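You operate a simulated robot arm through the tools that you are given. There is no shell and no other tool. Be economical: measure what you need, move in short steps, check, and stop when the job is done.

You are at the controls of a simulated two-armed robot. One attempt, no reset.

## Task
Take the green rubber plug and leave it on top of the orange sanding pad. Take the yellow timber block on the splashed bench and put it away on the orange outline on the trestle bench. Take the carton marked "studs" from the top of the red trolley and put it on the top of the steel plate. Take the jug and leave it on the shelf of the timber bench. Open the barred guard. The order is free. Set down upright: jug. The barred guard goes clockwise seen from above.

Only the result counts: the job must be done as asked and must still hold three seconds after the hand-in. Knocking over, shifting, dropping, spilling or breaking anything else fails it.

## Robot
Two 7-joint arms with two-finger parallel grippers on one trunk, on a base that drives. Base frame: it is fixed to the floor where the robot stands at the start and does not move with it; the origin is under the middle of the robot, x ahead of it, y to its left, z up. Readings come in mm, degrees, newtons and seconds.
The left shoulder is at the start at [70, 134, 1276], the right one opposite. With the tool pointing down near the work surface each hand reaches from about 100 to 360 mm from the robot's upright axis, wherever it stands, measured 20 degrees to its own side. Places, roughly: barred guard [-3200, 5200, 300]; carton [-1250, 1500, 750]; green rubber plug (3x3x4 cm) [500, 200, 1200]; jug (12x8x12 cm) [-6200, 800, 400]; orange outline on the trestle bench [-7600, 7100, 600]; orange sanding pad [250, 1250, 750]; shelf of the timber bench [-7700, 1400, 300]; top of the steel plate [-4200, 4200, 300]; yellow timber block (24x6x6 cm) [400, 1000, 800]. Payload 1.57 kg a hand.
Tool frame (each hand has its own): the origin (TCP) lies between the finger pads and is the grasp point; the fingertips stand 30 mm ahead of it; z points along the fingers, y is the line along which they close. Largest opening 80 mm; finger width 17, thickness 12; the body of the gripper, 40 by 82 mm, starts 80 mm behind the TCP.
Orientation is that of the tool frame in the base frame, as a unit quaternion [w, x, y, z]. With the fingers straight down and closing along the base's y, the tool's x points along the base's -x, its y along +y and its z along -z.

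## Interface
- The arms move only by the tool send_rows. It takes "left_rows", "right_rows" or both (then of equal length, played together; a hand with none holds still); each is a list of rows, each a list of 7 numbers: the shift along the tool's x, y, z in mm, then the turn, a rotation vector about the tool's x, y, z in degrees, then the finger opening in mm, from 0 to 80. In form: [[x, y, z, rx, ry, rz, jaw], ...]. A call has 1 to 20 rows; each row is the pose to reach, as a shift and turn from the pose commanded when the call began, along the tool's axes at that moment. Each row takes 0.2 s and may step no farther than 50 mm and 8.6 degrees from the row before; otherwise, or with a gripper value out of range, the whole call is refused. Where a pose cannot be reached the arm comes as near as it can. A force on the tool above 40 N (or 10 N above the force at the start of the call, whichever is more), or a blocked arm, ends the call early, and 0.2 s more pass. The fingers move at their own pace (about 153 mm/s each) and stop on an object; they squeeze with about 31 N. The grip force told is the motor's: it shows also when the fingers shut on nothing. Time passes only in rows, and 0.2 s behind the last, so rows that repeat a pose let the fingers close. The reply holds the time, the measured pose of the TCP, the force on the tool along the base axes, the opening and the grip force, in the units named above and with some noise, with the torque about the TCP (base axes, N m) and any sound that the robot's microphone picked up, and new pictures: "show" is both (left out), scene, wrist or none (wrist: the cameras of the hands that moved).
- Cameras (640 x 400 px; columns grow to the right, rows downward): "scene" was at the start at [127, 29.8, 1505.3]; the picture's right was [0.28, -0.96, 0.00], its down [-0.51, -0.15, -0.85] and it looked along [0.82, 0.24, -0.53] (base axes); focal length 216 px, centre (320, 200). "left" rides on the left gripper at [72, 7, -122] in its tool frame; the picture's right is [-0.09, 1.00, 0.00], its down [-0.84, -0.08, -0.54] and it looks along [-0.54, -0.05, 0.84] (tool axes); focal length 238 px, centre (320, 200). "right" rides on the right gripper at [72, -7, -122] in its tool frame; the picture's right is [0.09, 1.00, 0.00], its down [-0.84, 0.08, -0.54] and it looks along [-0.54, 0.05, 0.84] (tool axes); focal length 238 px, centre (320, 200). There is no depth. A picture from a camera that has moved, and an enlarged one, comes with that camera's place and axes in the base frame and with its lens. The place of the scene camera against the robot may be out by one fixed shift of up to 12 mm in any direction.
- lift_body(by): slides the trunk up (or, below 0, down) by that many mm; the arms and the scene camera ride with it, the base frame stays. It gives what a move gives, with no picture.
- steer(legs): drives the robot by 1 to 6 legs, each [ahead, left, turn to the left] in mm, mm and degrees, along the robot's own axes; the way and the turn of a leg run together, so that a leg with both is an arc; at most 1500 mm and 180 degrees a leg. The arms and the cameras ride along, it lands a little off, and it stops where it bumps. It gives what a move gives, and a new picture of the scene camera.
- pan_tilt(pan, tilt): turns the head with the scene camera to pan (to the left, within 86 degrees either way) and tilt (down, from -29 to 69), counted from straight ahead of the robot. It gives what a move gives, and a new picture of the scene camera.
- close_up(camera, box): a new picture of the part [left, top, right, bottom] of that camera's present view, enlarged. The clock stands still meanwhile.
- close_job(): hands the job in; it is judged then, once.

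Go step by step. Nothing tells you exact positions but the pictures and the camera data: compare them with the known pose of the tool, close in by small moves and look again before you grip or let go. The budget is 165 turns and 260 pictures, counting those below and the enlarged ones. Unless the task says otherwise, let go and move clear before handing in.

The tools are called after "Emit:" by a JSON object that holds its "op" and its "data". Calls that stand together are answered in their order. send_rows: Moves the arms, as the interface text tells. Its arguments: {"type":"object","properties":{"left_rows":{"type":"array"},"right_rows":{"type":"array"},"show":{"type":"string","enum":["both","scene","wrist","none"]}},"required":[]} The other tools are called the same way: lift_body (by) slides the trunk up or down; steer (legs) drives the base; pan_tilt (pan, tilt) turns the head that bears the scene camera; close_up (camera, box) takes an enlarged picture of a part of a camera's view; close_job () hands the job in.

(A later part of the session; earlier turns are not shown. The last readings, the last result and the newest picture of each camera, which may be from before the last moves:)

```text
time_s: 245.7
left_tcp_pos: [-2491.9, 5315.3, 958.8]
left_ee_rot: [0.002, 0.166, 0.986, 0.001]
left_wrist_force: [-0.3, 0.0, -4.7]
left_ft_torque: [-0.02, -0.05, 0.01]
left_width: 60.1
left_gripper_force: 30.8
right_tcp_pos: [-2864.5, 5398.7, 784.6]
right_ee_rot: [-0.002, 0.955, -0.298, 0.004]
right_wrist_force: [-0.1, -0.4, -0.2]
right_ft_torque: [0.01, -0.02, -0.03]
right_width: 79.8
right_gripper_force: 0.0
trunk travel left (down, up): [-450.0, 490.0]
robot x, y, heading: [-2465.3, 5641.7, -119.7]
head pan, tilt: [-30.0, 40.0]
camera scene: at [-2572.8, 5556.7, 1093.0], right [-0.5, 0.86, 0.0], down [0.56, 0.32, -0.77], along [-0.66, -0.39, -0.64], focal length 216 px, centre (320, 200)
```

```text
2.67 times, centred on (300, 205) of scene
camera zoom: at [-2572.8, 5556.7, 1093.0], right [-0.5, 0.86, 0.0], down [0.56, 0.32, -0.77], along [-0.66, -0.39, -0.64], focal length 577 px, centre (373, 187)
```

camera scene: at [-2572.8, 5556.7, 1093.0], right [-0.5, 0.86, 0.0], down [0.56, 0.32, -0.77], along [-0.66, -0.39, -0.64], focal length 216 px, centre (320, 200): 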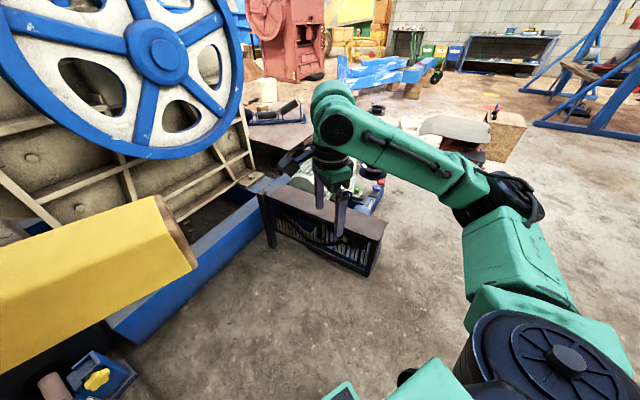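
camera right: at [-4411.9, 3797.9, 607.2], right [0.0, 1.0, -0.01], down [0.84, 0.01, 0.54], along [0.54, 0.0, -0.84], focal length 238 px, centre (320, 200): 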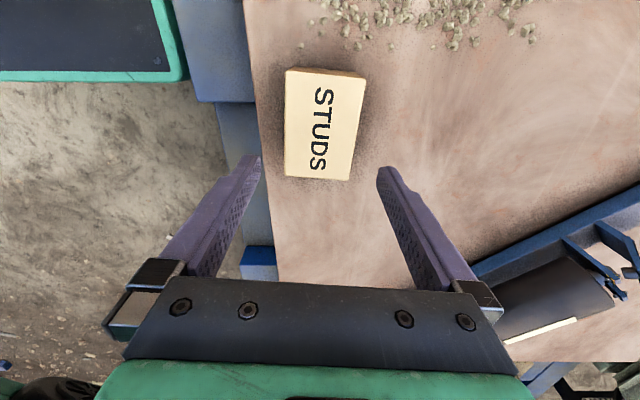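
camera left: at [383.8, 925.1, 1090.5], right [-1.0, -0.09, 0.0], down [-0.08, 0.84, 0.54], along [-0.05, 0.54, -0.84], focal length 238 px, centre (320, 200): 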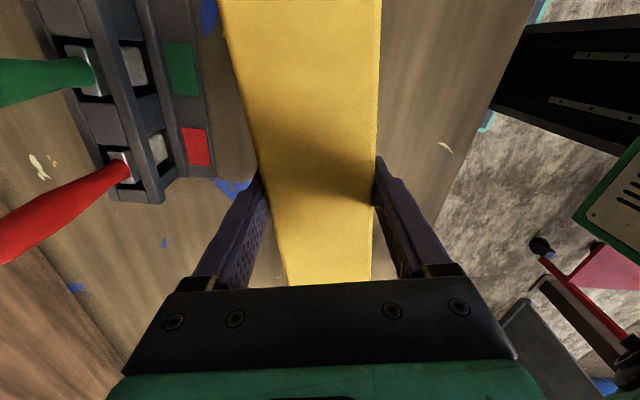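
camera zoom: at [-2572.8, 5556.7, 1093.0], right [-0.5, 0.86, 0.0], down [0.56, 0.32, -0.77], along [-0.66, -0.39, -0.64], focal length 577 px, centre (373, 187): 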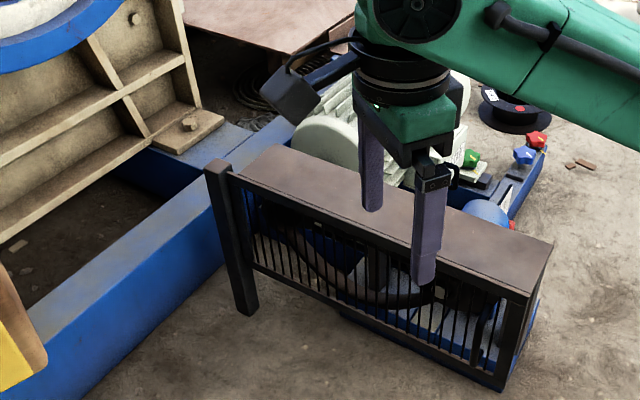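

Emit:
{"op": "close_up", "data": {"camera": "scene", "box": [320, 200, 400, 280]}}

Emit:
{"op": "close_up", "data": {"camera": "scene", "box": [250, 170, 350, 270]}}

```text
5.00 times, centred on (360, 240) of scene
camera zoom: at [-2572.8, 5556.7, 1093.0], right [-0.5, 0.86, 0.0], down [0.56, 0.32, -0.77], along [-0.66, -0.39, -0.64], focal length 1082 px, centre (120, 0)
```

zoom: 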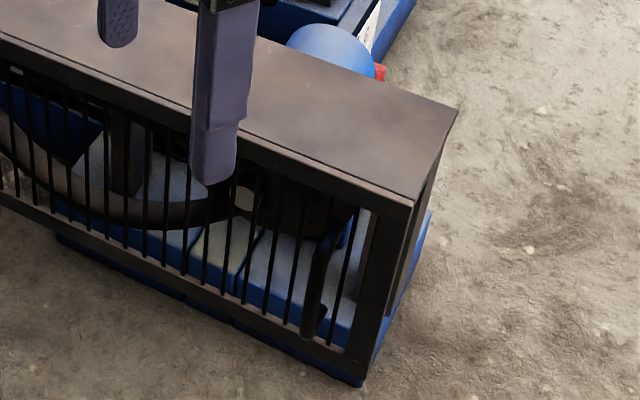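

```text
4.00 times, centred on (300, 220) of scene
camera zoom: at [-2572.8, 5556.7, 1093.0], right [-0.5, 0.86, 0.0], down [0.56, 0.32, -0.77], along [-0.66, -0.39, -0.64], focal length 866 px, centre (400, 120)
```

zoom: 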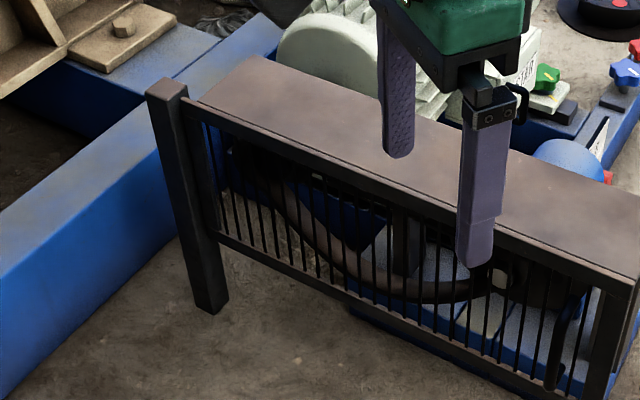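

The front top corner of the guard is near [-3167, 5475, 417], and a vertical D-handle is near [-3144, 5426, z 228–372]. I'll move closer, turn the right hand so it closes along y, and look with the wrist camera.

Emit:
{"op": "steer", "data": {"legs": [[150, -265, 0]]}}

Emit:
{"op": "send_rows", "data": {"right_rows": [[0, 0, 0, 0, 0, -8, 80], [0, 0, 0, 0, 0, -16, 80], [0, 0, 0, 0, 0, -24, 80], [0, 0, 0, 0, 0, -32, 80], [0, 0, 0, 0, 0, -35, 80], [0, 0, 0, 0, 0, -35, 80]], "show": "both"}}

```text
time_s: 247.8
left_tcp_pos: [-2793.8, 5320.3, 958.1]
left_ee_rot: [0.003, 0.165, 0.986, 0.0]
left_wrist_force: [-0.4, -0.3, -4.3]
left_ft_torque: [0.0, -0.06, -0.02]
left_width: 59.6
left_gripper_force: 31.1
right_tcp_pos: [-3168.5, 5401.2, 784.4]
right_ee_rot: [-0.003, 0.955, -0.297, 0.004]
right_wrist_force: [1.0, 0.0, 0.5]
right_ft_torque: [0.02, -0.01, 0.02]
right_width: 80.2
right_gripper_force: 0.0
trunk travel left (down, up): [-450.0, 490.0]
robot x, y, heading: [-2771.4, 5645.1, -119.4]
head pan, tilt: [-30.0, 40.0]
camera scene: at [-2876.7, 5561.2, 1092.9], right [-0.51, 0.86, 0.0], down [0.56, 0.33, -0.77], along [-0.66, -0.39, -0.64], focal length 216 px, centre (320, 200)
```

scene: 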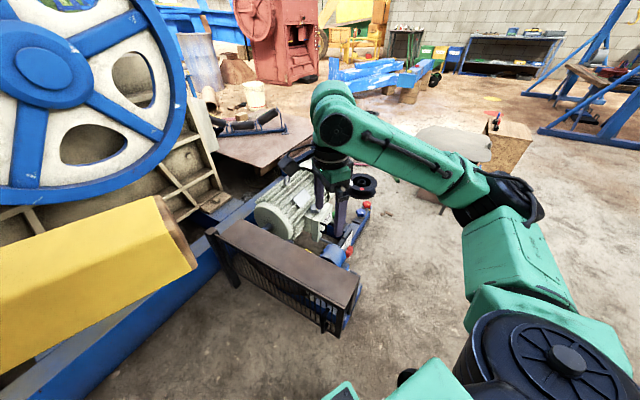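

```text
time_s: 249.2
left_tcp_pos: [-2794.4, 5319.6, 958.8]
left_ee_rot: [0.002, 0.165, 0.986, 0.002]
left_wrist_force: [0.0, -0.9, -4.3]
left_ft_torque: [-0.04, -0.05, 0.01]
left_width: 59.6
left_gripper_force: 31.1
right_tcp_pos: [-3167.2, 5400.5, 785.1]
right_ee_rot: [-0.001, 1.0, 0.004, 0.004]
right_wrist_force: [-0.3, 0.1, -0.5]
right_ft_torque: [0.01, -0.01, 0.02]
right_width: 80.0
right_gripper_force: 0.1
trunk travel left (down, up): [-450.0, 490.0]
robot x, y, heading: [-2765.1, 5642.9, -119.4]
head pan, tilt: [-30.0, 40.0]
camera scene: at [-2876.2, 5561.2, 1093.0], right [-0.51, 0.86, 0.0], down [0.55, 0.33, -0.77], along [-0.66, -0.39, -0.64], focal length 216 px, centre (320, 200)
camera right: at [-3096.9, 5408.4, 906.8], right [0.1, -0.99, 0.0], down [-0.84, -0.09, 0.53], along [-0.53, -0.05, -0.85], focal length 238 px, centre (320, 200)
```

scene: 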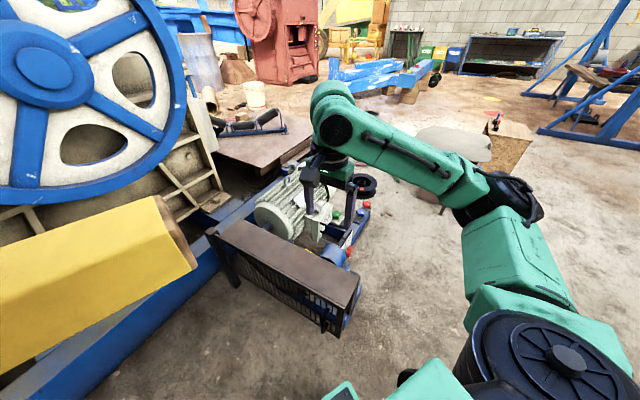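
right: 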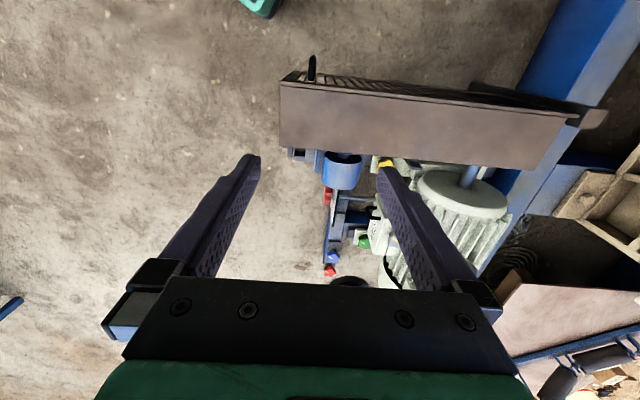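

The wrist view shows the handle clearly, at x -3160 to -3110, y≈5425. I'll go over it and lower the trunk.

Emit:
{"op": "send_rows", "data": {"right_rows": [[25, -12, 0, 0, 0, 0, 80], [49, -25, 0, 0, 0, 0, 80], [49, -25, 0, 0, 0, 0, 80]], "show": "none"}}

Emit:
{"op": "lift_body", "data": {"by": -300}}

Emit:
{"op": "send_rows", "data": {"right_rows": [[0, 0, 0, 0, 0, 0, 70]], "show": "both"}}

```text
time_s: 249.9
left_tcp_pos: [-2793.2, 5319.4, 958.6]
left_ee_rot: [0.002, 0.165, 0.986, 0.001]
left_wrist_force: [-0.3, 0.4, -5.2]
left_ft_torque: [-0.05, -0.06, 0.0]
left_width: 59.7
left_gripper_force: 30.6
right_tcp_pos: [-3120.5, 5425.7, 783.6]
right_ee_rot: [-0.001, 1.0, 0.005, 0.005]
right_wrist_force: [-0.4, -0.3, -0.3]
right_ft_torque: [0.02, -0.01, 0.03]
right_width: 80.0
right_gripper_force: 0.1
trunk travel left (down, up): [-450.0, 490.0]
robot x, y, heading: [-2768.0, 5645.1, -119.7]
head pan, tilt: [-30.0, 40.0]
```

```text
time_s: 252.9
left_tcp_pos: [-2792.5, 5320.4, 658.7]
left_ee_rot: [0.002, 0.165, 0.986, 0.002]
left_wrist_force: [-0.5, -0.1, -4.5]
left_ft_torque: [-0.03, -0.03, 0.0]
left_width: 59.7
left_gripper_force: 30.7
right_tcp_pos: [-3120.2, 5427.2, 483.7]
right_ee_rot: [-0.001, 1.0, 0.004, 0.004]
right_wrist_force: [0.5, 0.7, -0.7]
right_ft_torque: [0.01, 0.03, 0.0]
right_width: 79.8
right_gripper_force: 0.2
trunk travel left (down, up): [-150.0, 790.0]
robot x, y, heading: [-2765.8, 5643.8, -119.7]
head pan, tilt: [-30.0, 40.0]
```

```text
time_s: 253.3
left_tcp_pos: [-2794.5, 5320.0, 659.1]
left_ee_rot: [0.002, 0.165, 0.986, 0.001]
left_wrist_force: [0.3, -0.4, -5.4]
left_ft_torque: [-0.03, -0.04, -0.04]
left_width: 60.0
left_gripper_force: 30.7
right_tcp_pos: [-3119.7, 5425.3, 483.4]
right_ee_rot: [-0.001, 1.0, 0.004, 0.004]
right_wrist_force: [-0.8, -0.1, 0.6]
right_ft_torque: [-0.01, 0.02, 0.02]
right_width: 70.1
right_gripper_force: 0.0
trunk travel left (down, up): [-150.0, 790.0]
robot x, y, heading: [-2771.1, 5643.7, -119.7]
head pan, tilt: [-30.0, 40.0]
camera scene: at [-2876.1, 5561.3, 793.0], right [-0.51, 0.86, 0.0], down [0.55, 0.33, -0.77], along [-0.66, -0.39, -0.64], focal length 216 px, centre (320, 200)
camera right: at [-3049.5, 5433.2, 606.9], right [0.1, -0.99, 0.0], down [-0.84, -0.09, 0.53], along [-0.53, -0.05, -0.85], focal length 238 px, centre (320, 200)
```

scene: 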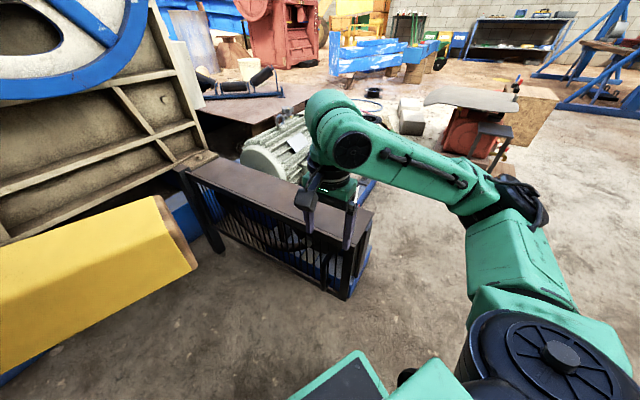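
right: 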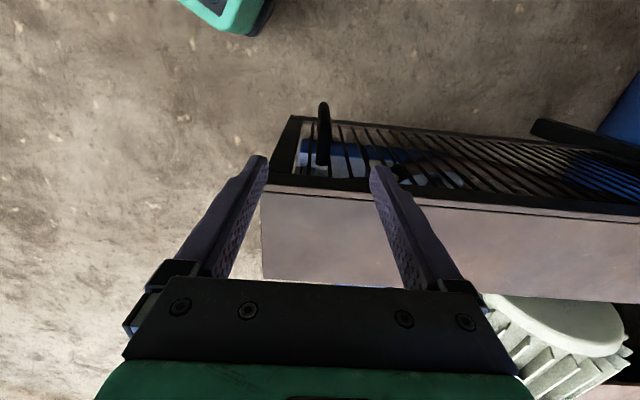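

Aligned over the handle at y 5425. I'll lower and close on it.

Emit:
{"op": "send_rows", "data": {"right_rows": [[3, 0, 40, 0, 0, 0, 70], [3, 0, 80, 0, 0, 0, 70], [3, 0, 110, 0, 0, 0, 70], [3, 0, 128, 0, 0, 0, 70], [3, 0, 128, 0, 0, 0, 30], [3, 0, 128, 0, 0, 0, 5], [3, 0, 128, 0, 0, 0, 5], [3, 0, 128, 0, 0, 0, 5]], "show": "both"}}

```text
time_s: 255.2
left_tcp_pos: [-2793.3, 5318.7, 658.1]
left_ee_rot: [0.002, 0.164, 0.986, 0.002]
left_wrist_force: [-0.1, 0.2, -4.1]
left_ft_torque: [-0.01, -0.06, -0.01]
left_width: 59.8
left_gripper_force: 30.9
right_tcp_pos: [-3116.6, 5424.9, 353.3]
right_ee_rot: [0.001, 1.0, 0.004, 0.004]
right_wrist_force: [-0.7, -19.4, -4.2]
right_ft_torque: [-0.08, -0.27, -0.01]
right_width: 22.1
right_gripper_force: 9.3
trunk travel left (down, up): [-150.0, 790.0]
robot x, y, heading: [-2768.0, 5643.1, -119.8]
head pan, tilt: [-30.0, 40.0]
camera scene: at [-2876.5, 5560.1, 792.8], right [-0.51, 0.86, 0.0], down [0.55, 0.33, -0.77], along [-0.66, -0.39, -0.64], focal length 216 px, centre (320, 200)
camera right: at [-3045.9, 5432.7, 477.4], right [0.1, -0.99, 0.0], down [-0.84, -0.08, 0.53], along [-0.53, -0.05, -0.85], focal length 238 px, centre (320, 200)
```

scene: 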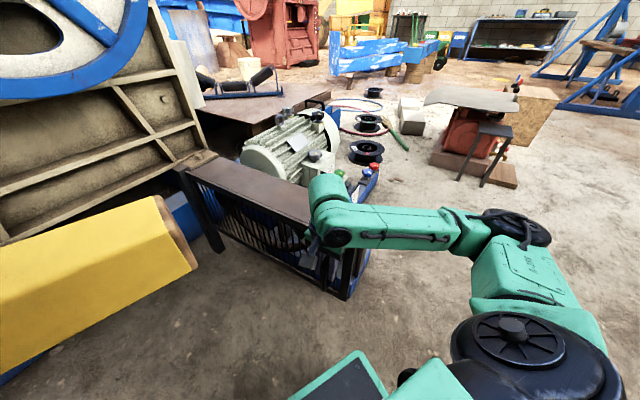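
right: 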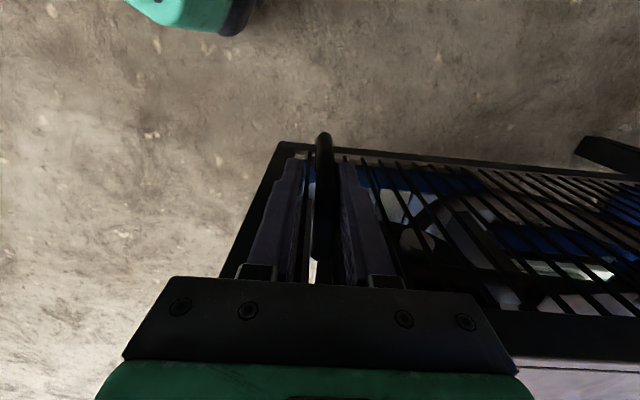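

The handle is in the jaws. I'll pull it along the hinge arc, clockwise from above, for the first 20° while turning the hand with it.

Emit:
{"op": "send_rows", "data": {"right_rows": [[0, 2, 0, 0, 0, 0, 0], [0, 2, 0, 0, 0, 0, 0], [23.5, 4.3, 0, 0, 0, 2.5, 0], [47, 7.5, 0, 0, 0, 5, 0], [70, 11.8, 0, 0, 0, 7.5, 0], [93, 17, 0, 0, 0, 10, 0], [116, 23.5, 0, 0, 0, 12.5, 0], [138.4, 30.8, 0, 0, 0, 15, 0], [160.5, 39, 0, 0, 0, 17.5, 0], [182.3, 48, 0, 0, 0, 20, 0]], "show": "both"}}

```text
time_s: 255.5
left_tcp_pos: [-2792.6, 5320.1, 656.5]
left_ee_rot: [0.004, 0.166, 0.986, 0.002]
left_wrist_force: [-0.2, -0.1, -4.2]
left_ft_torque: [-0.02, -0.06, 0.01]
left_width: 59.8
left_gripper_force: 31.2
right_tcp_pos: [-3116.0, 5420.4, 355.1]
right_ee_rot: [0.004, 1.0, 0.004, 0.005]
right_wrist_force: [-0.1, -10.8, -9.2]
right_ft_torque: [1.01, 0.52, 0.16]
right_width: 14.0
right_gripper_force: 30.6
trunk travel left (down, up): [-150.0, 790.0]
robot x, y, heading: [-2764.1, 5639.1, -119.7]
head pan, tilt: [-30.0, 40.0]
stopped in row 1 (right hand): the force on the tool passed its limit (the readings are from after the stop); the commanded pose is now the measured one
camera scene: at [-2876.5, 5559.7, 792.6], right [-0.51, 0.86, 0.0], down [0.55, 0.33, -0.76], along [-0.66, -0.39, -0.64], focal length 216 px, centre (320, 200)
camera right: at [-3045.9, 5429.5, 477.4], right [0.1, -0.99, 0.01], down [-0.84, -0.08, 0.53], along [-0.53, -0.06, -0.85], focal length 238 px, centre (320, 200)
```

scene: 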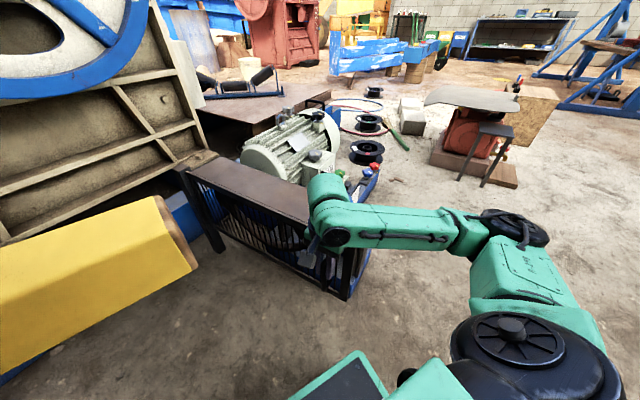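
right: 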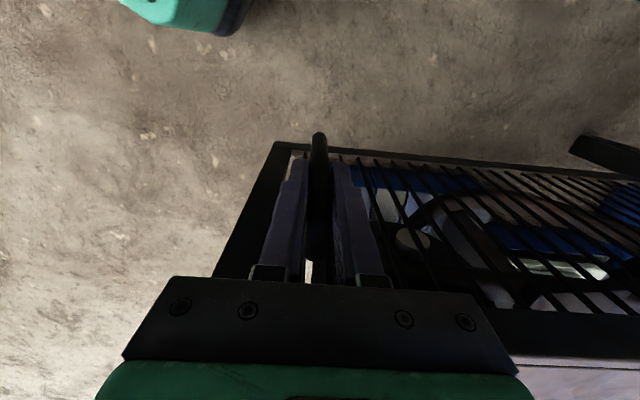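

Now it is firmly gripped at 14 mm. I'll pull along the arc.

Emit:
{"op": "send_rows", "data": {"right_rows": [[12, 0.6, 0, 0, 0, 1.2, 0], [23.5, 2.3, 0, 0, 0, 2.5, 0], [47, 5.5, 0, 0, 0, 5, 0], [70, 9.8, 0, 0, 0, 7.5, 0], [93, 15, 0, 0, 0, 10, 0], [116, 21.5, 0, 0, 0, 12.5, 0], [138.4, 28.8, 0, 0, 0, 15, 0], [160.5, 37, 0, 0, 0, 17.5, 0], [182.3, 46, 0, 0, 0, 20, 0]], "show": "both"}}

```text
time_s: 257.5
left_tcp_pos: [-2793.1, 5322.5, 660.2]
left_ee_rot: [0.004, 0.165, 0.986, 0.001]
left_wrist_force: [-0.3, 0.3, -4.9]
left_ft_torque: [0.01, -0.08, -0.02]
left_width: 60.0
left_gripper_force: 30.9
right_tcp_pos: [-2949.2, 5381.3, 355.0]
right_ee_rot: [0.003, 0.989, -0.148, 0.009]
right_wrist_force: [3.2, 8.8, 16.1]
right_ft_torque: [0.3, 0.39, -0.15]
right_width: 13.9
right_gripper_force: 30.3
right hand out of reach, approached as far as the arm can: row 9
trunk travel left (down, up): [-150.0, 790.0]
robot x, y, heading: [-2772.2, 5646.2, -119.5]
head pan, tilt: [-30.0, 40.0]
stopped in row 9 (right hand): the force on the tool passed its limit (the readings are from after the stop); the commanded pose is now the measured one
camera scene: at [-2875.1, 5563.0, 794.0], right [-0.51, 0.86, 0.0], down [0.55, 0.32, -0.77], along [-0.66, -0.39, -0.64], focal length 216 px, centre (320, 200)
camera right: at [-2881.2, 5367.7, 478.5], right [-0.2, -0.98, 0.0], down [-0.83, 0.17, 0.53], along [-0.52, 0.1, -0.85], focal length 238 px, centre (320, 200)
```

scene: 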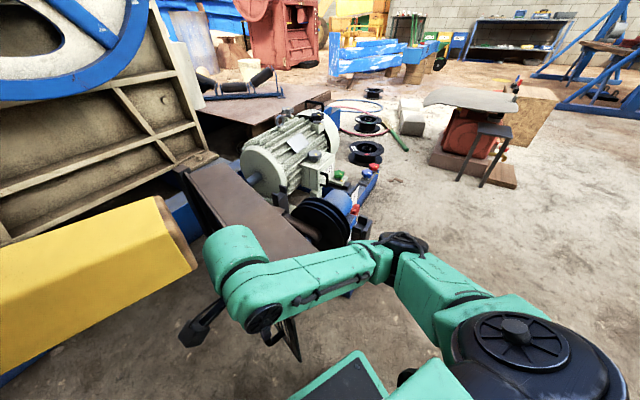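
right: 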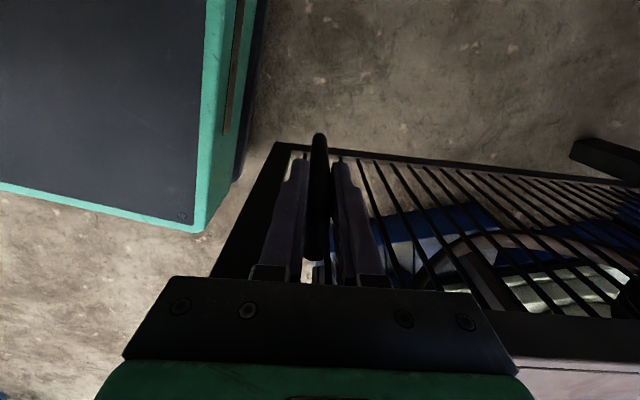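

The whole cage swings together with the handle, now about 18° open. I'll continue by rotating the robot rigidly about the hinge while still gripping, in small arc legs.

Emit:
{"op": "steer", "data": {"legs": [[-3.2, 74.3, -5]]}}

```text
time_s: 258.5
left_tcp_pos: [-2754.8, 5289.0, 659.5]
left_ee_rot: [0.002, 0.207, 0.978, -0.001]
left_wrist_force: [0.7, 0.7, -4.9]
left_ft_torque: [-0.06, -0.08, 0.0]
left_width: 60.1
left_gripper_force: 31.1
right_tcp_pos: [-2906.3, 5360.0, 353.2]
right_ee_rot: [0.003, 0.982, -0.19, 0.01]
right_wrist_force: [8.1, 15.9, 26.8]
right_ft_torque: [-0.01, 0.16, -0.22]
right_width: 13.6
right_gripper_force: 30.7
trunk travel left (down, up): [-150.0, 790.0]
robot x, y, heading: [-2701.7, 5609.0, -124.4]
head pan, tilt: [-30.0, 40.0]
camera scene: at [-2816.8, 5535.8, 793.5], right [-0.43, 0.9, 0.0], down [0.58, 0.27, -0.77], along [-0.69, -0.33, -0.64], focal length 216 px, centre (320, 200)
```

scene: 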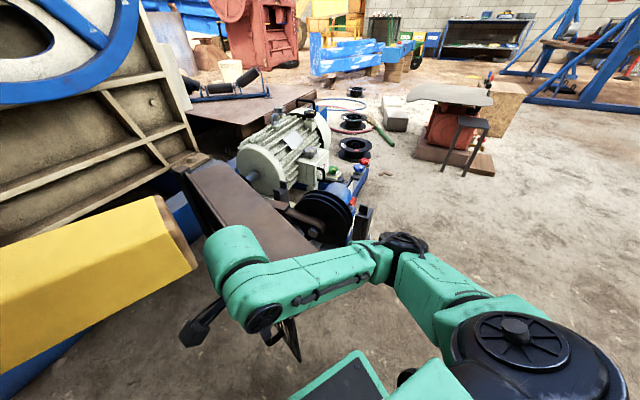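

Emit:
{"op": "steer", "data": {"legs": [[-2, 74.3, -5], [-2, 74.3, -5], [-2, 74.3, -5]]}}

```text
time_s: 260.3
left_tcp_pos: [-2690.3, 5210.3, 657.8]
left_ee_rot: [0.002, 0.291, 0.957, 0.001]
left_wrist_force: [0.4, 0.0, -4.0]
left_ft_torque: [-0.05, -0.01, -0.01]
left_width: 59.8
left_gripper_force: 30.8
right_tcp_pos: [-2826.3, 5308.5, 352.4]
right_ee_rot: [0.003, 0.962, -0.272, 0.011]
right_wrist_force: [4.7, 6.8, 10.2]
right_ft_torque: [-0.26, 0.8, -0.3]
right_width: 14.3
right_gripper_force: 30.4
trunk travel left (down, up): [-150.0, 790.0]
robot x, y, heading: [-2585.8, 5515.7, -134.7]
head pan, tilt: [-30.0, 40.0]
stopped in leg 2: the force on the tool passed its limit (the readings are from after the stop); the commanded pose is now the measured one
camera scene: at [-2711.4, 5462.8, 793.1], right [-0.27, 0.96, 0.0], down [0.62, 0.17, -0.77], along [-0.74, -0.21, -0.64], focal length 216 px, centre (320, 200)
```

scene: 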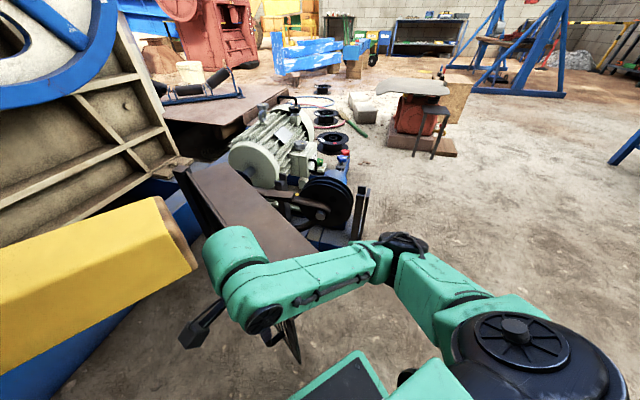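

Emit:
{"op": "steer", "data": {"legs": [[-3, 60, -4]]}}

Emit:
{"op": "steer", "data": {"legs": [[-3, 60, -4]]}}

Emit:
{"op": "steer", "data": {"legs": [[-3, 60, -4]]}}

```text
time_s: 261.2
left_tcp_pos: [-2669.6, 5177.5, 659.1]
left_ee_rot: [0.002, 0.324, 0.946, 0.002]
left_wrist_force: [0.0, -0.6, -4.7]
left_ft_torque: [-0.06, -0.06, 0.01]
left_width: 59.6
left_gripper_force: 30.5
right_tcp_pos: [-2797.4, 5285.0, 352.9]
right_ee_rot: [0.004, 0.952, -0.306, 0.011]
right_wrist_force: [-0.7, 1.2, 11.0]
right_ft_torque: [-0.55, 0.41, -0.32]
right_width: 14.4
right_gripper_force: 30.1
trunk travel left (down, up): [-150.0, 790.0]
robot x, y, heading: [-2539.3, 5474.8, -138.3]
head pan, tilt: [-30.0, 40.0]
camera scene: at [-2672.4, 5429.9, 793.2], right [-0.2, 0.98, 0.0], down [0.63, 0.13, -0.77], along [-0.75, -0.15, -0.64], focal length 216 px, centre (320, 200)
```

scene: 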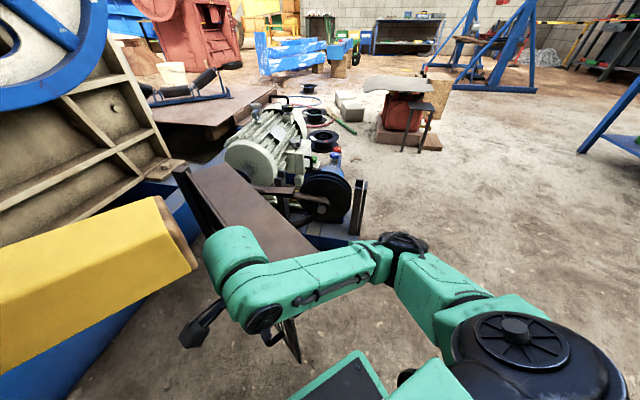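

```text
time_s: 262.2
left_tcp_pos: [-2649.3, 5142.4, 657.6]
left_ee_rot: [0.003, 0.356, 0.934, 0.001]
left_wrist_force: [-0.5, 0.0, -4.0]
left_ft_torque: [-0.07, -0.07, -0.01]
left_width: 59.7
left_gripper_force: 31.0
right_tcp_pos: [-2769.4, 5257.5, 352.5]
right_ee_rot: [0.004, 0.941, -0.338, 0.01]
right_wrist_force: [-0.8, -1.0, 7.1]
right_ft_torque: [-0.4, 0.51, -0.31]
right_width: 14.1
right_gripper_force: 30.3
trunk travel left (down, up): [-150.0, 790.0]
robot x, y, heading: [-2499.2, 5431.7, -142.4]
head pan, tilt: [-30.0, 40.0]
camera scene: at [-2635.0, 5393.3, 793.1], right [-0.13, 0.99, 0.0], down [0.64, 0.09, -0.77], along [-0.76, -0.1, -0.64], focal length 216 px, centre (320, 200)
```

scene: 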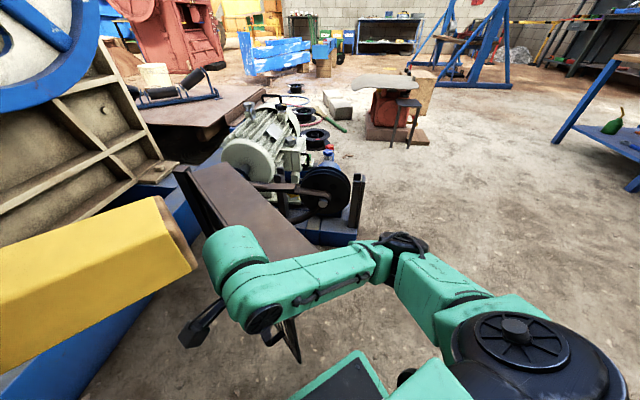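

```text
time_s: 263.2
left_tcp_pos: [-2631.1, 5106.0, 657.7]
left_ee_rot: [0.003, 0.388, 0.922, 0.001]
left_wrist_force: [0.7, -0.1, -4.3]
left_ft_torque: [-0.08, -0.07, 0.0]
left_width: 59.6
left_gripper_force: 31.4
right_tcp_pos: [-2744.0, 5228.8, 352.9]
right_ee_rot: [0.005, 0.929, -0.371, 0.01]
right_wrist_force: [-5.1, -3.8, 3.1]
right_ft_torque: [-0.2, 0.47, -0.31]
right_width: 13.9
right_gripper_force: 30.3
trunk travel left (down, up): [-150.0, 790.0]
robot x, y, heading: [-2463.2, 5380.3, -146.1]
head pan, tilt: [-30.0, 40.0]
camera scene: at [-2600.0, 5353.8, 793.0], right [-0.07, 1.0, 0.0], down [0.64, 0.04, -0.77], along [-0.76, -0.05, -0.64], focal length 216 px, centre (320, 200)
```

scene: 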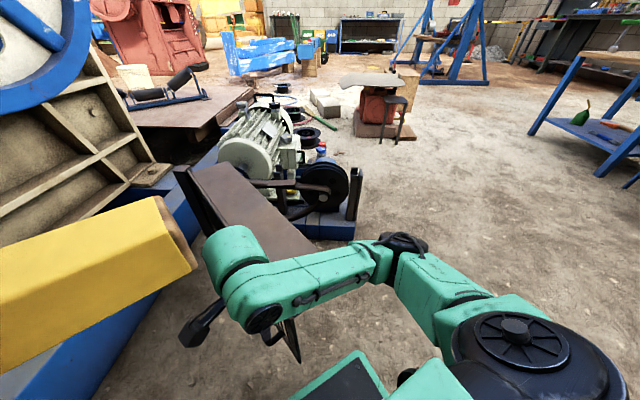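

The guard is about 45° open. Before going on, I'll check the space to the left, where the elbow and block are swinging.

Emit:
{"op": "pan_tilt", "data": {"pan": 50, "tilt": 40}}

```text
time_s: 264.7
left_tcp_pos: [-2630.7, 5105.0, 657.0]
left_ee_rot: [0.004, 0.388, 0.922, 0.001]
left_wrist_force: [-0.5, 0.1, -4.8]
left_ft_torque: [-0.02, -0.07, 0.01]
left_width: 60.0
left_gripper_force: 30.5
right_tcp_pos: [-2743.1, 5228.5, 352.0]
right_ee_rot: [0.004, 0.928, -0.372, 0.01]
right_wrist_force: [0.1, 0.8, -0.4]
right_ft_torque: [-0.34, 0.44, -0.26]
right_width: 14.2
right_gripper_force: 30.9
trunk travel left (down, up): [-150.0, 790.0]
robot x, y, heading: [-2462.9, 5382.3, -146.3]
head pan, tilt: [50.0, 40.0]
camera scene: at [-2524.4, 5275.1, 793.0], right [-0.99, 0.11, 0.0], down [0.07, 0.64, -0.77], along [-0.08, -0.76, -0.64], focal length 216 px, centre (320, 200)
```

scene: 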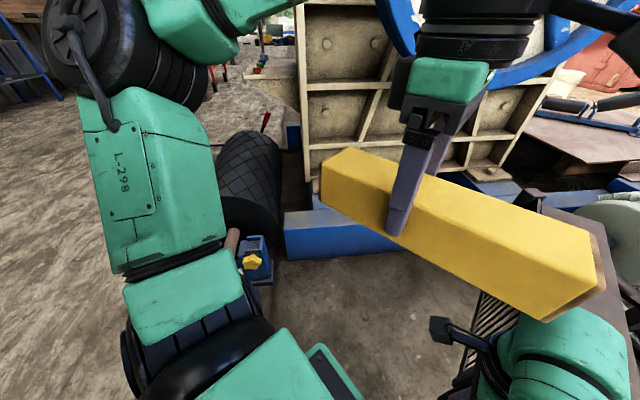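

There is room for roughly another 15–18° before the base nears the pedal box. I'll continue with arc legs.

Emit:
{"op": "steer", "data": {"legs": [[-3, 60, -4], [-3, 60, -4]]}}

Emit:
{"op": "steer", "data": {"legs": [[-3, 60, -4], [-3, 60, -4]]}}

```text
time_s: 266.3
left_tcp_pos: [-2603.4, 5029.5, 658.8]
left_ee_rot: [0.004, 0.451, 0.892, 0.002]
left_wrist_force: [-0.4, 0.3, -3.9]
left_ft_torque: [-0.09, -0.02, -0.05]
left_width: 59.9
left_gripper_force: 31.2
right_tcp_pos: [-2701.4, 5168.1, 353.2]
right_ee_rot: [0.006, 0.9, -0.437, 0.008]
right_wrist_force: [-23.1, -14.8, 2.5]
right_ft_torque: [0.32, 0.09, -0.19]
right_width: 14.2
right_gripper_force: 30.9
trunk travel left (down, up): [-150.0, 790.0]
robot x, y, heading: [-2399.3, 5282.4, -154.2]
head pan, tilt: [50.0, 40.0]
camera scene: at [-2476.6, 5181.7, 792.8], right [-0.97, 0.25, 0.0], down [0.16, 0.62, -0.76], along [-0.19, -0.74, -0.64], focal length 216 px, centre (320, 200)
```

scene: 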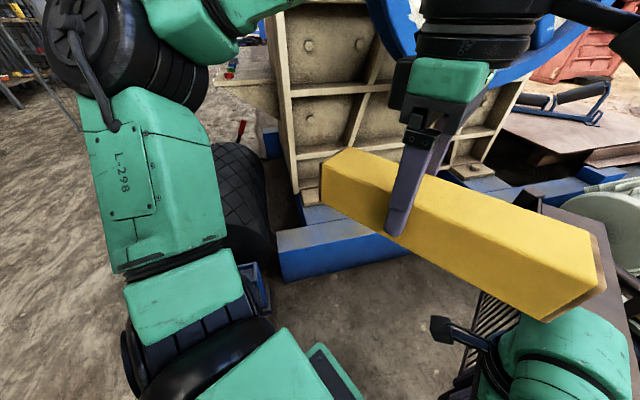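

```text
time_s: 267.8
left_tcp_pos: [-2589.8, 4950.8, 657.4]
left_ee_rot: [0.003, 0.513, 0.858, 0.002]
left_wrist_force: [0.8, 0.0, -4.9]
left_ft_torque: [-0.06, -0.04, 0.0]
left_width: 60.1
left_gripper_force: 30.6
right_tcp_pos: [-2664.8, 5100.5, 352.9]
right_ee_rot: [0.008, 0.866, -0.501, 0.008]
right_wrist_force: [-31.6, -14.8, -5.3]
right_ft_torque: [0.69, -0.28, -0.09]
right_width: 14.0
right_gripper_force: 30.3
trunk travel left (down, up): [-150.0, 790.0]
robot x, y, heading: [-2347.9, 5173.4, -162.3]
head pan, tilt: [50.0, 40.0]
camera scene: at [-2441.9, 5082.6, 792.7], right [-0.93, 0.38, 0.0], down [0.25, 0.6, -0.76], along [-0.29, -0.71, -0.64], focal length 216 px, centre (320, 200)
```

scene: 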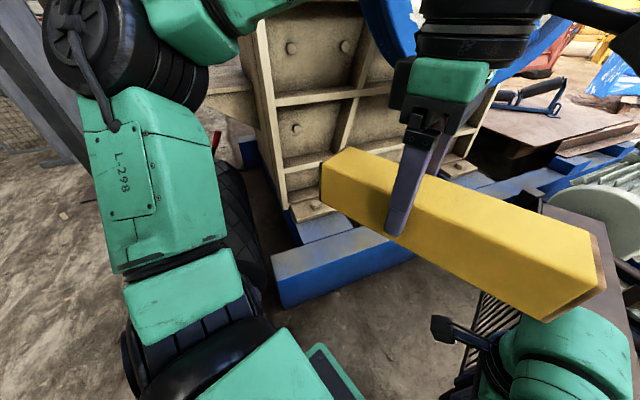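

The guard is about 62° open and the base is near its limit. I'll release the handle, rise, and go round to the north side to push it the rest of the way from inside.

Emit:
{"op": "send_rows", "data": {"right_rows": [[0, 0, 0, 0, 0, 0, 30], [0, 0, 0, 0, 0, 0, 70], [0, 0, -40, 0, 0, 0, 70], [0, 0, -85, 0, 0, 0, 70], [0, 0, -130, 0, 0, 0, 70], [0, 0, -140, 0, 0, 0, 70]], "show": "wrist"}}

Emit:
{"op": "lift_body", "data": {"by": 200}}

Emit:
{"op": "steer", "data": {"legs": [[-137, -429, 0], [0, 0, 72.3], [0, -290, 0]]}}

Emit:
{"op": "pan_tilt", "data": {"pan": -20, "tilt": 50}}

```text
time_s: 269.2
left_tcp_pos: [-2588.3, 4952.8, 657.1]
left_ee_rot: [0.004, 0.515, 0.857, 0.001]
left_wrist_force: [9.8, -3.9, 7.7]
left_ft_torque: [0.95, 0.28, -0.69]
left_width: 59.9
left_gripper_force: 30.8
right_tcp_pos: [-2671.9, 5102.8, 483.5]
right_ee_rot: [0.003, 0.88, -0.476, -0.001]
right_wrist_force: [-9.8, 2.8, -13.6]
right_ft_torque: [0.34, -1.0, -0.56]
right_width: 69.8
right_gripper_force: 0.0
right hand out of reach, approached as far as the arm can: row 3, 4, 5, 6
trunk travel left (down, up): [-150.0, 790.0]
robot x, y, heading: [-2351.7, 5173.6, -162.2]
head pan, tilt: [50.0, 40.0]
camera right: at [-2626.6, 5047.7, 606.3], right [-0.78, -0.62, 0.0], down [-0.52, 0.66, 0.54], along [-0.34, 0.42, -0.84], focal length 238 px, centre (320, 200)
```

right: 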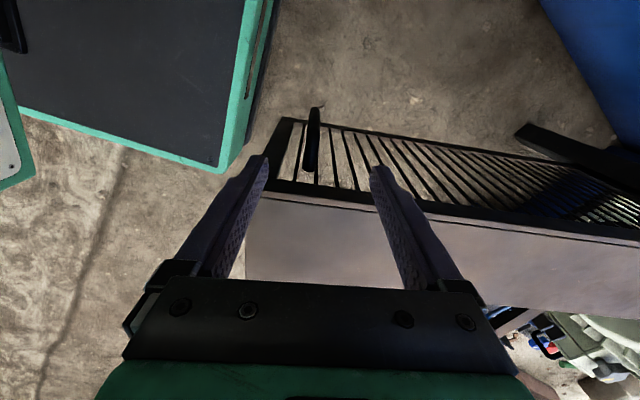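

```text
time_s: 271.4
left_tcp_pos: [-2588.4, 4951.9, 857.3]
left_ee_rot: [0.004, 0.513, 0.858, 0.0]
left_wrist_force: [2.4, 0.1, 5.1]
left_ft_torque: [0.78, 0.34, -0.17]
left_width: 60.0
left_gripper_force: 30.9
right_tcp_pos: [-2671.7, 5101.7, 685.1]
right_ee_rot: [0.004, 0.88, -0.475, -0.002]
right_wrist_force: [-2.5, 0.7, -10.1]
right_ft_torque: [0.56, 0.06, -0.1]
right_width: 70.2
right_gripper_force: 0.0
trunk travel left (down, up): [-350.0, 590.0]
robot x, y, heading: [-2348.9, 5173.0, -162.3]
head pan, tilt: [50.0, 40.0]
```

```text
time_s: 278.8
left_tcp_pos: [-2500.7, 5327.3, 858.3]
left_ee_rot: [0.002, -0.093, 0.996, 0.003]
left_wrist_force: [-0.1, 0.0, -4.0]
left_ft_torque: [0.0, -0.05, 0.02]
left_width: 59.7
left_gripper_force: 31.3
right_tcp_pos: [-2670.2, 5294.0, 684.2]
right_ee_rot: [0.006, 0.991, 0.137, 0.001]
right_wrist_force: [-0.4, 0.5, 0.5]
right_ft_torque: [-0.02, -0.04, 0.02]
right_width: 70.0
right_gripper_force: 0.1
trunk travel left (down, up): [-350.0, 590.0]
robot x, y, heading: [-2637.0, 5620.9, -90.1]
head pan, tilt: [50.0, 40.0]
camera scene: at [-2583.3, 5520.5, 993.0], right [-0.64, -0.77, 0.0], down [-0.49, 0.41, -0.77], along [0.59, -0.49, -0.64], focal length 216 px, centre (320, 200)
```

scene: 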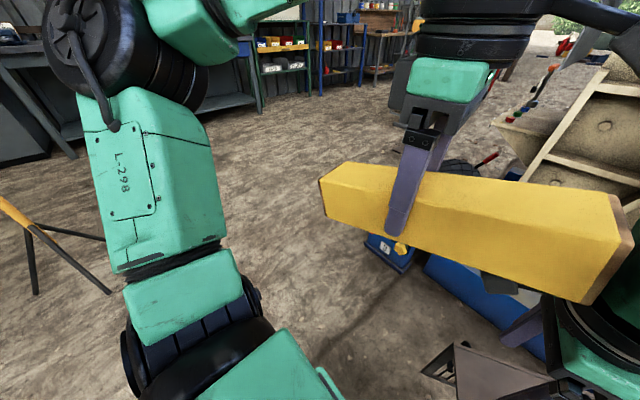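

```text
time_s: 280.2
left_tcp_pos: [-2500.4, 5328.8, 856.7]
left_ee_rot: [0.002, -0.092, 0.996, 0.003]
left_wrist_force: [0.3, 0.2, -3.9]
left_ft_torque: [0.01, 0.01, -0.06]
left_width: 59.7
left_gripper_force: 31.1
right_tcp_pos: [-2668.9, 5293.2, 684.2]
right_ee_rot: [0.005, 0.991, 0.137, 0.001]
right_wrist_force: [0.1, -1.1, -0.8]
right_ft_torque: [0.08, 0.08, -0.02]
right_width: 70.0
right_gripper_force: 0.0
trunk travel left (down, up): [-350.0, 590.0]
robot x, y, heading: [-2635.4, 5620.6, -89.8]
head pan, tilt: [-20.0, 50.0]
camera scene: at [-2674.1, 5502.7, 978.8], right [-0.94, 0.34, 0.0], down [0.26, 0.72, -0.64], along [-0.22, -0.6, -0.77], focal length 216 px, centre (320, 200)
```

scene: 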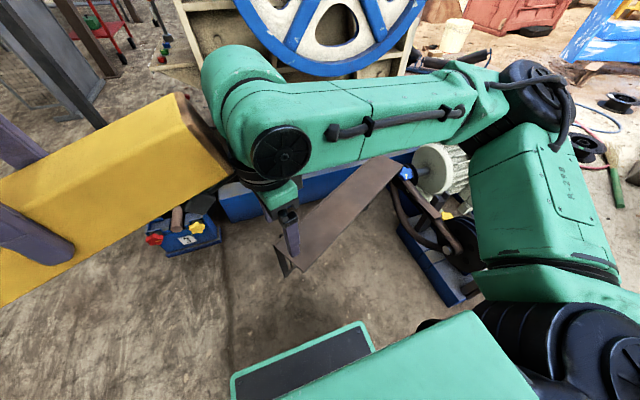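

The guard's free end is now near [-2690, 5230]. I'll bring the right hand, jaws closed, to the inner (north-west) side of the cage near its end.

Emit:
{"op": "send_rows", "data": {"right_rows": [[-35, -9, 0, 0, 0, 0, 40], [-70, -18, 0, 0, 0, 0, 0], [-105, -27, 0, 0, 0, 0, 0], [-137, -36, 0, 0, 0, 0, 0], [-137, -36, 0, 0, 0, 0, 0]], "show": "both"}}

```text
time_s: 281.4
left_tcp_pos: [-2499.4, 5328.0, 857.6]
left_ee_rot: [0.002, -0.093, 0.996, 0.003]
left_wrist_force: [-1.1, -0.2, -4.3]
left_ft_torque: [0.02, -0.09, 0.02]
left_width: 59.9
left_gripper_force: 31.1
right_tcp_pos: [-2810.7, 5290.7, 683.7]
right_ee_rot: [0.004, 0.991, 0.137, 0.001]
right_wrist_force: [-0.5, 0.1, -0.3]
right_ft_torque: [0.05, 0.01, 0.0]
right_width: 0.3
right_gripper_force: 21.5
trunk travel left (down, up): [-350.0, 590.0]
robot x, y, heading: [-2642.9, 5622.6, -90.0]
head pan, tilt: [-20.0, 50.0]
camera scene: at [-2673.9, 5502.7, 978.8], right [-0.94, 0.34, 0.0], down [0.26, 0.72, -0.64], along [-0.22, -0.6, -0.77], focal length 216 px, centre (320, 200)
camera right: at [-2744.4, 5318.6, 806.0], right [0.36, -0.93, 0.01], down [-0.79, -0.3, 0.54], along [-0.5, -0.2, -0.84], focal length 238 px, centre (320, 200)
```

scene: 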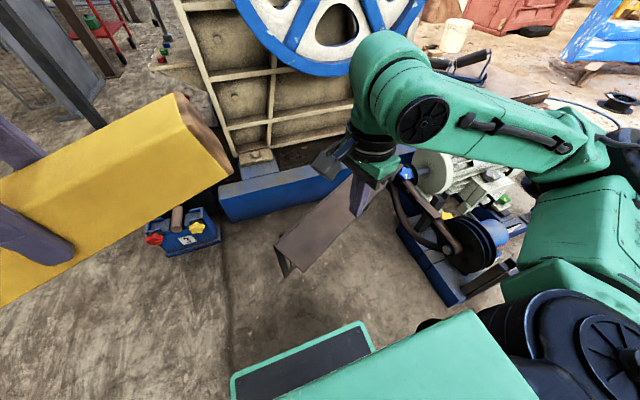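
right: 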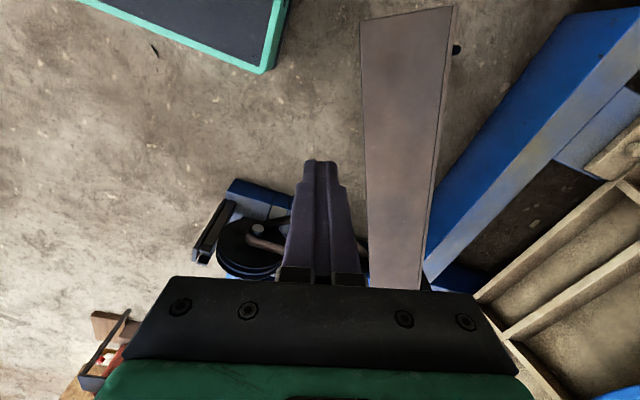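

There's about 65 mm of clearance beside the cage. I'll lower the hand beside it and push south-east by driving.

Emit:
{"op": "lift_body", "data": {"by": -200}}

Emit:
{"op": "send_rows", "data": {"right_rows": [[0, 0, 40, 0, 0, 0, 0], [0, 0, 85, 0, 0, 0, 0], [0, 0, 85, 0, 0, 0, 0]], "show": "wrist"}}

Emit:
{"op": "steer", "data": {"legs": [[120, 50, 0]]}}

```text
time_s: 283.6
left_tcp_pos: [-2500.7, 5328.2, 658.3]
left_ee_rot: [0.002, -0.092, 0.996, 0.004]
left_wrist_force: [-0.3, -0.3, -4.6]
left_ft_torque: [0.0, -0.08, -0.02]
left_width: 59.6
left_gripper_force: 30.7
right_tcp_pos: [-2810.4, 5290.8, 484.4]
right_ee_rot: [0.005, 0.99, 0.137, 0.002]
right_wrist_force: [0.5, -0.6, 0.3]
right_ft_torque: [0.0, -0.02, 0.03]
right_width: 0.0
right_gripper_force: 21.0
trunk travel left (down, up): [-150.0, 790.0]
robot x, y, heading: [-2639.3, 5624.1, -89.8]
head pan, tilt: [-20.0, 50.0]
```

```text
time_s: 284.4
left_tcp_pos: [-2500.1, 5327.7, 657.7]
left_ee_rot: [0.002, -0.093, 0.996, 0.003]
left_wrist_force: [-0.1, 0.3, -4.9]
left_ft_torque: [0.03, -0.07, -0.02]
left_width: 59.9
left_gripper_force: 30.6
right_tcp_pos: [-2809.4, 5290.8, 448.9]
right_ee_rot: [0.004, 0.989, 0.145, -0.003]
right_wrist_force: [0.7, -0.4, 0.2]
right_ft_torque: [-0.04, 0.02, 0.01]
right_width: 0.0
right_gripper_force: 21.2
right hand out of reach, approached as far as the arm can: row 1, 2, 3
trunk travel left (down, up): [-150.0, 790.0]
robot x, y, heading: [-2640.6, 5618.2, -90.1]
head pan, tilt: [-20.0, 50.0]
camera right: at [-2742.3, 5319.3, 572.1], right [0.37, -0.93, 0.01], down [-0.78, -0.31, 0.55], along [-0.51, -0.21, -0.84], focal length 238 px, centre (320, 200)
```

right: 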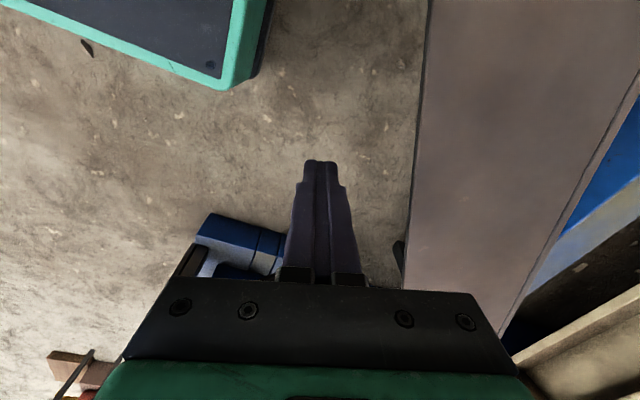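

```text
time_s: 285.7
left_tcp_pos: [-2450.8, 5209.4, 657.6]
left_ee_rot: [0.003, -0.093, 0.996, 0.003]
left_wrist_force: [0.3, 0.3, -4.6]
left_ft_torque: [-0.01, -0.09, -0.03]
left_width: 59.8
left_gripper_force: 31.1
right_tcp_pos: [-2758.7, 5170.3, 450.4]
right_ee_rot: [0.004, 0.989, 0.147, -0.003]
right_wrist_force: [-0.3, 0.3, -0.1]
right_ft_torque: [-0.01, 0.01, 0.01]
right_width: 0.0
right_gripper_force: 21.6
trunk travel left (down, up): [-150.0, 790.0]
robot x, y, heading: [-2588.4, 5501.6, -90.0]
head pan, tilt: [-20.0, 50.0]
camera scene: at [-2624.4, 5382.9, 778.8], right [-0.94, 0.34, 0.0], down [0.26, 0.72, -0.64], along [-0.22, -0.6, -0.77], focal length 216 px, centre (320, 200)
```

scene: 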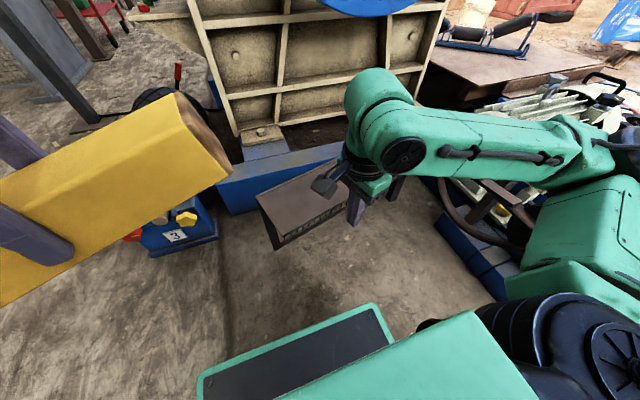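

Emit:
{"op": "close_up", "data": {"camera": "scene", "box": [220, 120, 460, 270]}}

Emit:
{"op": "close_up", "data": {"camera": "right", "box": [0, 0, 640, 400]}}

```text
2.67 times, centred on (340, 195) of scene
camera zoom: at [-2624.4, 5382.9, 778.8], right [-0.94, 0.34, 0.0], down [0.26, 0.72, -0.64], along [-0.22, -0.6, -0.77], focal length 577 px, centre (267, 213)
```

zoom: 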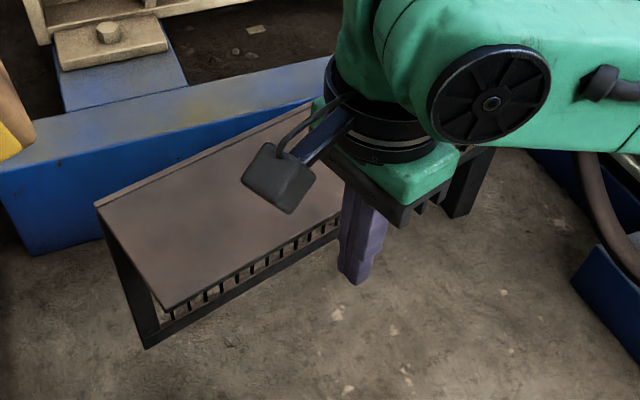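

```text
1.00 times, centred on (320, 200) of right (not enlarged: the box is as wide or as high as the picture)
camera zoom: at [-2692.4, 5199.3, 572.1], right [0.38, -0.93, 0.01], down [-0.78, -0.31, 0.55], along [-0.51, -0.21, -0.84], focal length 238 px, centre (320, 200)
```

zoom: 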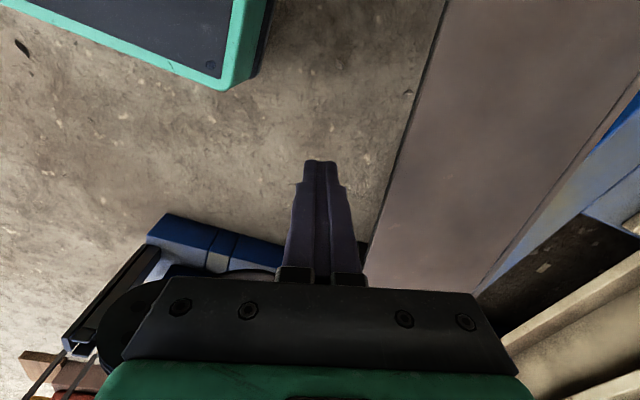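

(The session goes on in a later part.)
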